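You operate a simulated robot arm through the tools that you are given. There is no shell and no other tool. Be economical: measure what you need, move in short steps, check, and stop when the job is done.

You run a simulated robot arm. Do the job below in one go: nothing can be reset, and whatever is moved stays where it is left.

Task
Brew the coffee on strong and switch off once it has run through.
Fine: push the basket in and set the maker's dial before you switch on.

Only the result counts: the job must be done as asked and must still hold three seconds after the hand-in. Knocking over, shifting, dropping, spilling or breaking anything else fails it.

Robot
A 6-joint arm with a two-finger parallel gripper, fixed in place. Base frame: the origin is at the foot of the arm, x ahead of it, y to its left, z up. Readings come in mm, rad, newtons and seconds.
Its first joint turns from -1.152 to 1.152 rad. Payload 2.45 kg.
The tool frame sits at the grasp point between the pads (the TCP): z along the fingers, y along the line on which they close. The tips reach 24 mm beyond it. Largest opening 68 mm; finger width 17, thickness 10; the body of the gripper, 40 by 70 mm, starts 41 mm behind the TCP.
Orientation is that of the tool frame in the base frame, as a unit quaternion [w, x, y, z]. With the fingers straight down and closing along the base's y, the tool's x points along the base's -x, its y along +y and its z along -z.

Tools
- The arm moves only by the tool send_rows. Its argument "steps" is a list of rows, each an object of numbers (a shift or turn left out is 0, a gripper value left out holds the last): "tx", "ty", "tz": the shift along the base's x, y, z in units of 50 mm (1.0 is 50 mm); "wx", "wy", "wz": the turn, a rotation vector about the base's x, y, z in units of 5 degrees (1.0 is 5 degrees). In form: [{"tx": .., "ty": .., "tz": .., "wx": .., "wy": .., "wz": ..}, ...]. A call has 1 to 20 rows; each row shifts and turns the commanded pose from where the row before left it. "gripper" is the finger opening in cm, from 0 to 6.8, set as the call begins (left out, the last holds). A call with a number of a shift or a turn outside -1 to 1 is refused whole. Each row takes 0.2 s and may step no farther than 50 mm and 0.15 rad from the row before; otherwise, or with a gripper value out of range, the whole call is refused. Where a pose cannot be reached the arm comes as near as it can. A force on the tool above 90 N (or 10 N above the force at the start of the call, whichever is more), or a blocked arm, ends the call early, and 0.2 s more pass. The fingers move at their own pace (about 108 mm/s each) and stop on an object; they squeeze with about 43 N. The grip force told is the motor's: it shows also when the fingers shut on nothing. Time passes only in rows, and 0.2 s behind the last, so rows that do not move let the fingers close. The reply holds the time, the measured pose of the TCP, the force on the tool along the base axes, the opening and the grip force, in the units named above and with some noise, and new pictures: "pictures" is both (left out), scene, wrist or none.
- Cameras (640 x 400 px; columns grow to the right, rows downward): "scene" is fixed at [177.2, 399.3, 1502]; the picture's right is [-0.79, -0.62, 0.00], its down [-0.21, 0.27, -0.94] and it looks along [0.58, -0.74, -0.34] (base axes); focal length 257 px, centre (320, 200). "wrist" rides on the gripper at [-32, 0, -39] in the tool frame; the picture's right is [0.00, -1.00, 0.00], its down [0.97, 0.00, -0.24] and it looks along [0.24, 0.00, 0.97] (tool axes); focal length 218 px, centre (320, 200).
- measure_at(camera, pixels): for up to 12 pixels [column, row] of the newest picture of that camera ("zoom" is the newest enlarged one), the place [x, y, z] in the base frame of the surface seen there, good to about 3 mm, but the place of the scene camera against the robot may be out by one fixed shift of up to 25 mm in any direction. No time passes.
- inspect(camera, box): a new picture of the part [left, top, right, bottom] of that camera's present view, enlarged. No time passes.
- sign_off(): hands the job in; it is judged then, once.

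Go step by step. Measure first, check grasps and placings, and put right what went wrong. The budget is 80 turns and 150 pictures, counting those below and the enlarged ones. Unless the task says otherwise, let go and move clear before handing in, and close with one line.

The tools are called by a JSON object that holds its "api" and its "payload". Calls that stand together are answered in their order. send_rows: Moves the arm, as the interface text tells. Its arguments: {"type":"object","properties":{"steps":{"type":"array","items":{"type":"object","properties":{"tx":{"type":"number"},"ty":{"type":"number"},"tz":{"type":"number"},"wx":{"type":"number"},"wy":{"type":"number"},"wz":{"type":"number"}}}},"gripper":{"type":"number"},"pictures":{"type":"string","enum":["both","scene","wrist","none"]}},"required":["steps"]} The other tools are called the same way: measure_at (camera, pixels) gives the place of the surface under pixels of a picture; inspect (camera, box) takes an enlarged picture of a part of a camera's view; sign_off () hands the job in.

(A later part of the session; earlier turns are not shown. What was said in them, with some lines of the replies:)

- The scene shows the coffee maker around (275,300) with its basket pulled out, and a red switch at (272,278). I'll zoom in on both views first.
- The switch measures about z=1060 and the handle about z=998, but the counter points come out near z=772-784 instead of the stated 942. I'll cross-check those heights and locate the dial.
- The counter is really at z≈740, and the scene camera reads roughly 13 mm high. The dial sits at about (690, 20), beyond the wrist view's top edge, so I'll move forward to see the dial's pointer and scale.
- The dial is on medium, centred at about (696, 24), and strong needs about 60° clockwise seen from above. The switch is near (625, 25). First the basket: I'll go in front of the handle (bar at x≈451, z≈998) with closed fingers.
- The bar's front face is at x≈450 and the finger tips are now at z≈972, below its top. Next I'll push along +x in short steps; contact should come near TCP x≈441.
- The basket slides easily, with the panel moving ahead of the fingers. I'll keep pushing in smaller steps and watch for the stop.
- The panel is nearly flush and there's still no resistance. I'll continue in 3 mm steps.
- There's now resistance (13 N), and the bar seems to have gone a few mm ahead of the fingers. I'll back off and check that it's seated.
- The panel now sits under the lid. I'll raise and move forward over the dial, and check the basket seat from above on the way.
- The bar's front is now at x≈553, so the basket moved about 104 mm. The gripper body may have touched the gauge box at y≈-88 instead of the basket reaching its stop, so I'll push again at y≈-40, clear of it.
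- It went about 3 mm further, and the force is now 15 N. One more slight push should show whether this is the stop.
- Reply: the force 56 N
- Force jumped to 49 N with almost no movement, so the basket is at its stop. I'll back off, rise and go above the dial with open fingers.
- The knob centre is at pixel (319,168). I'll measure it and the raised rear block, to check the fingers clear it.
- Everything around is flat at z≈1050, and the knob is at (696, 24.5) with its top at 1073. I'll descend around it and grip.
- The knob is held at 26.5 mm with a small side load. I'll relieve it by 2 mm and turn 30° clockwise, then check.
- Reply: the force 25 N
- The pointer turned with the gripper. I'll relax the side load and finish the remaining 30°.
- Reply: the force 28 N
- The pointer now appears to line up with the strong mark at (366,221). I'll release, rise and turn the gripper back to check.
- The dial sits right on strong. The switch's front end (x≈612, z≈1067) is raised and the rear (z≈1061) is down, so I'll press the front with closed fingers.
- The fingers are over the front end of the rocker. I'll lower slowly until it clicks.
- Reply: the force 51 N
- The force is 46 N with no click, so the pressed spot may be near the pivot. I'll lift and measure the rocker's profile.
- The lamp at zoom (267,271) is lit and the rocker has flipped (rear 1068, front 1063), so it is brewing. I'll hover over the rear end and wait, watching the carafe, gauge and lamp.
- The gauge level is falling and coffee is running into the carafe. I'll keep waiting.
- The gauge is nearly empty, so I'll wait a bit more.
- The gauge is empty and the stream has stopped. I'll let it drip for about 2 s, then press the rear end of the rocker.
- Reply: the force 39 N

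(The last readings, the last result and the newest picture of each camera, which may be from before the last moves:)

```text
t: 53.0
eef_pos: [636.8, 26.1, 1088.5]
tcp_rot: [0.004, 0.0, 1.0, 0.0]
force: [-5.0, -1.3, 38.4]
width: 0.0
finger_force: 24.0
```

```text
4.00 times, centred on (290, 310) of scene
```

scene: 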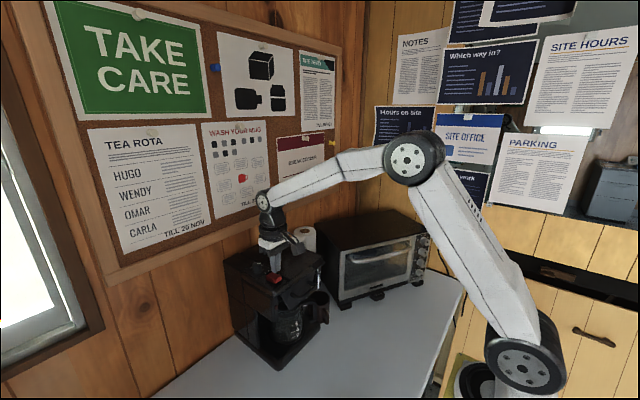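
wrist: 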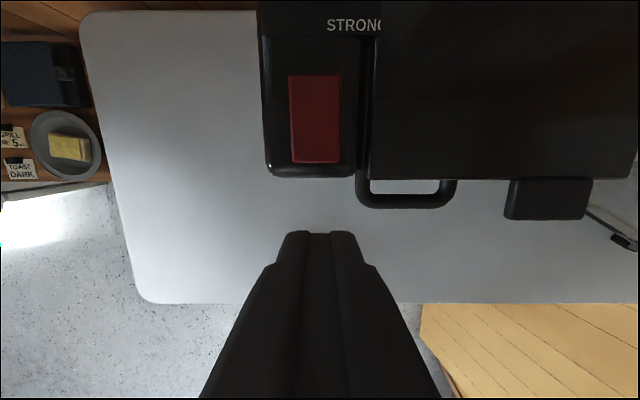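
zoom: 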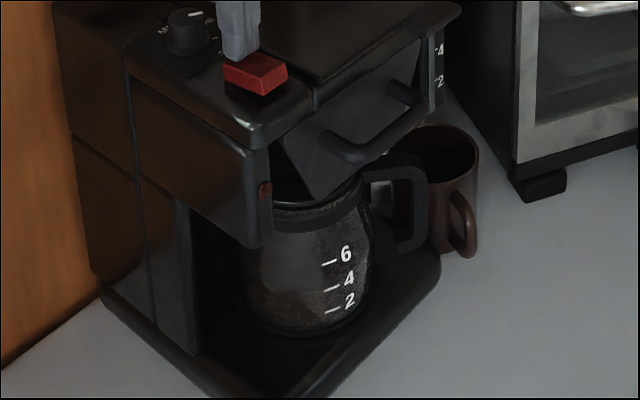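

The lamp is out. I'll lift straight up, move clear and check the result.

{"api": "send_rows", "payload": {"steps": [{"tz": 0.6}, {"tz": 0.9}, {"tz": 0.9}, {"tz": 0.9}, {"tx": -0.8}, {"tx": -0.8}, {}], "pictures": "both"}}

{"api": "inspect", "payload": {"camera": "scene", "box": [240, 240, 340, 340]}}

{"api": "inspect", "payload": {"camera": "wrist", "box": [220, 0, 380, 160]}}

```text
t: 54.6
eef_pos: [553.6, 24.8, 1250.1]
tcp_rot: [0.0, 0.001, 1.0, 0.0]
force: [0.6, 0.2, -0.9]
width: 0.0
finger_force: 23.6
```

scene: 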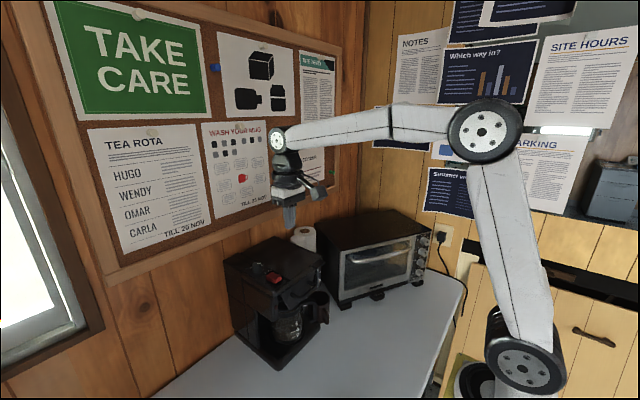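
wrist: 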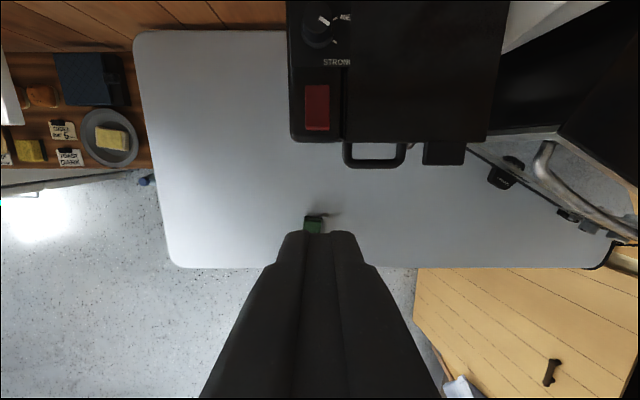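

```text
4.00 times, centred on (290, 290) of scene
```

zoom: 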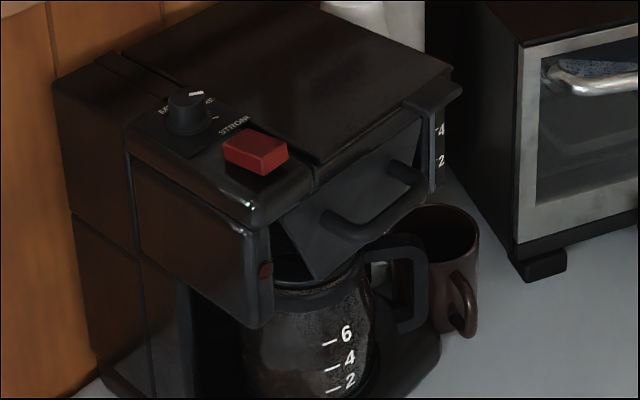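

```text
2.50 times, centred on (300, 80) of wrist
```

zoom: 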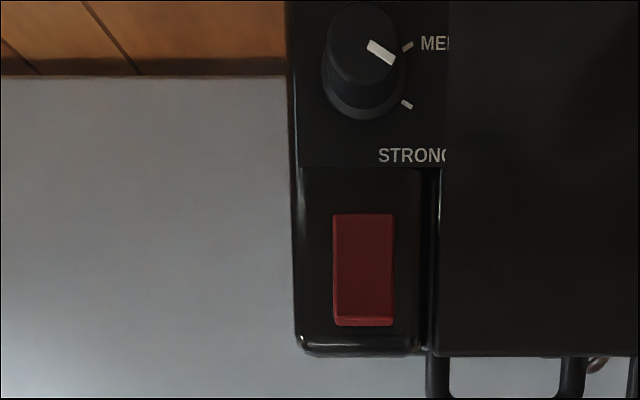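

The lamp is off, the rocker is back in its off position, the dial still points to strong, the basket is in, and the arm is clear. I'm handing in now.

{"api": "sign_off", "payload": {}}

```text
The job is handed in.
```

The coffee brewed on strong with the basket pushed in first, and I switched the maker off once the water gauge was empty and the flow had stopped.
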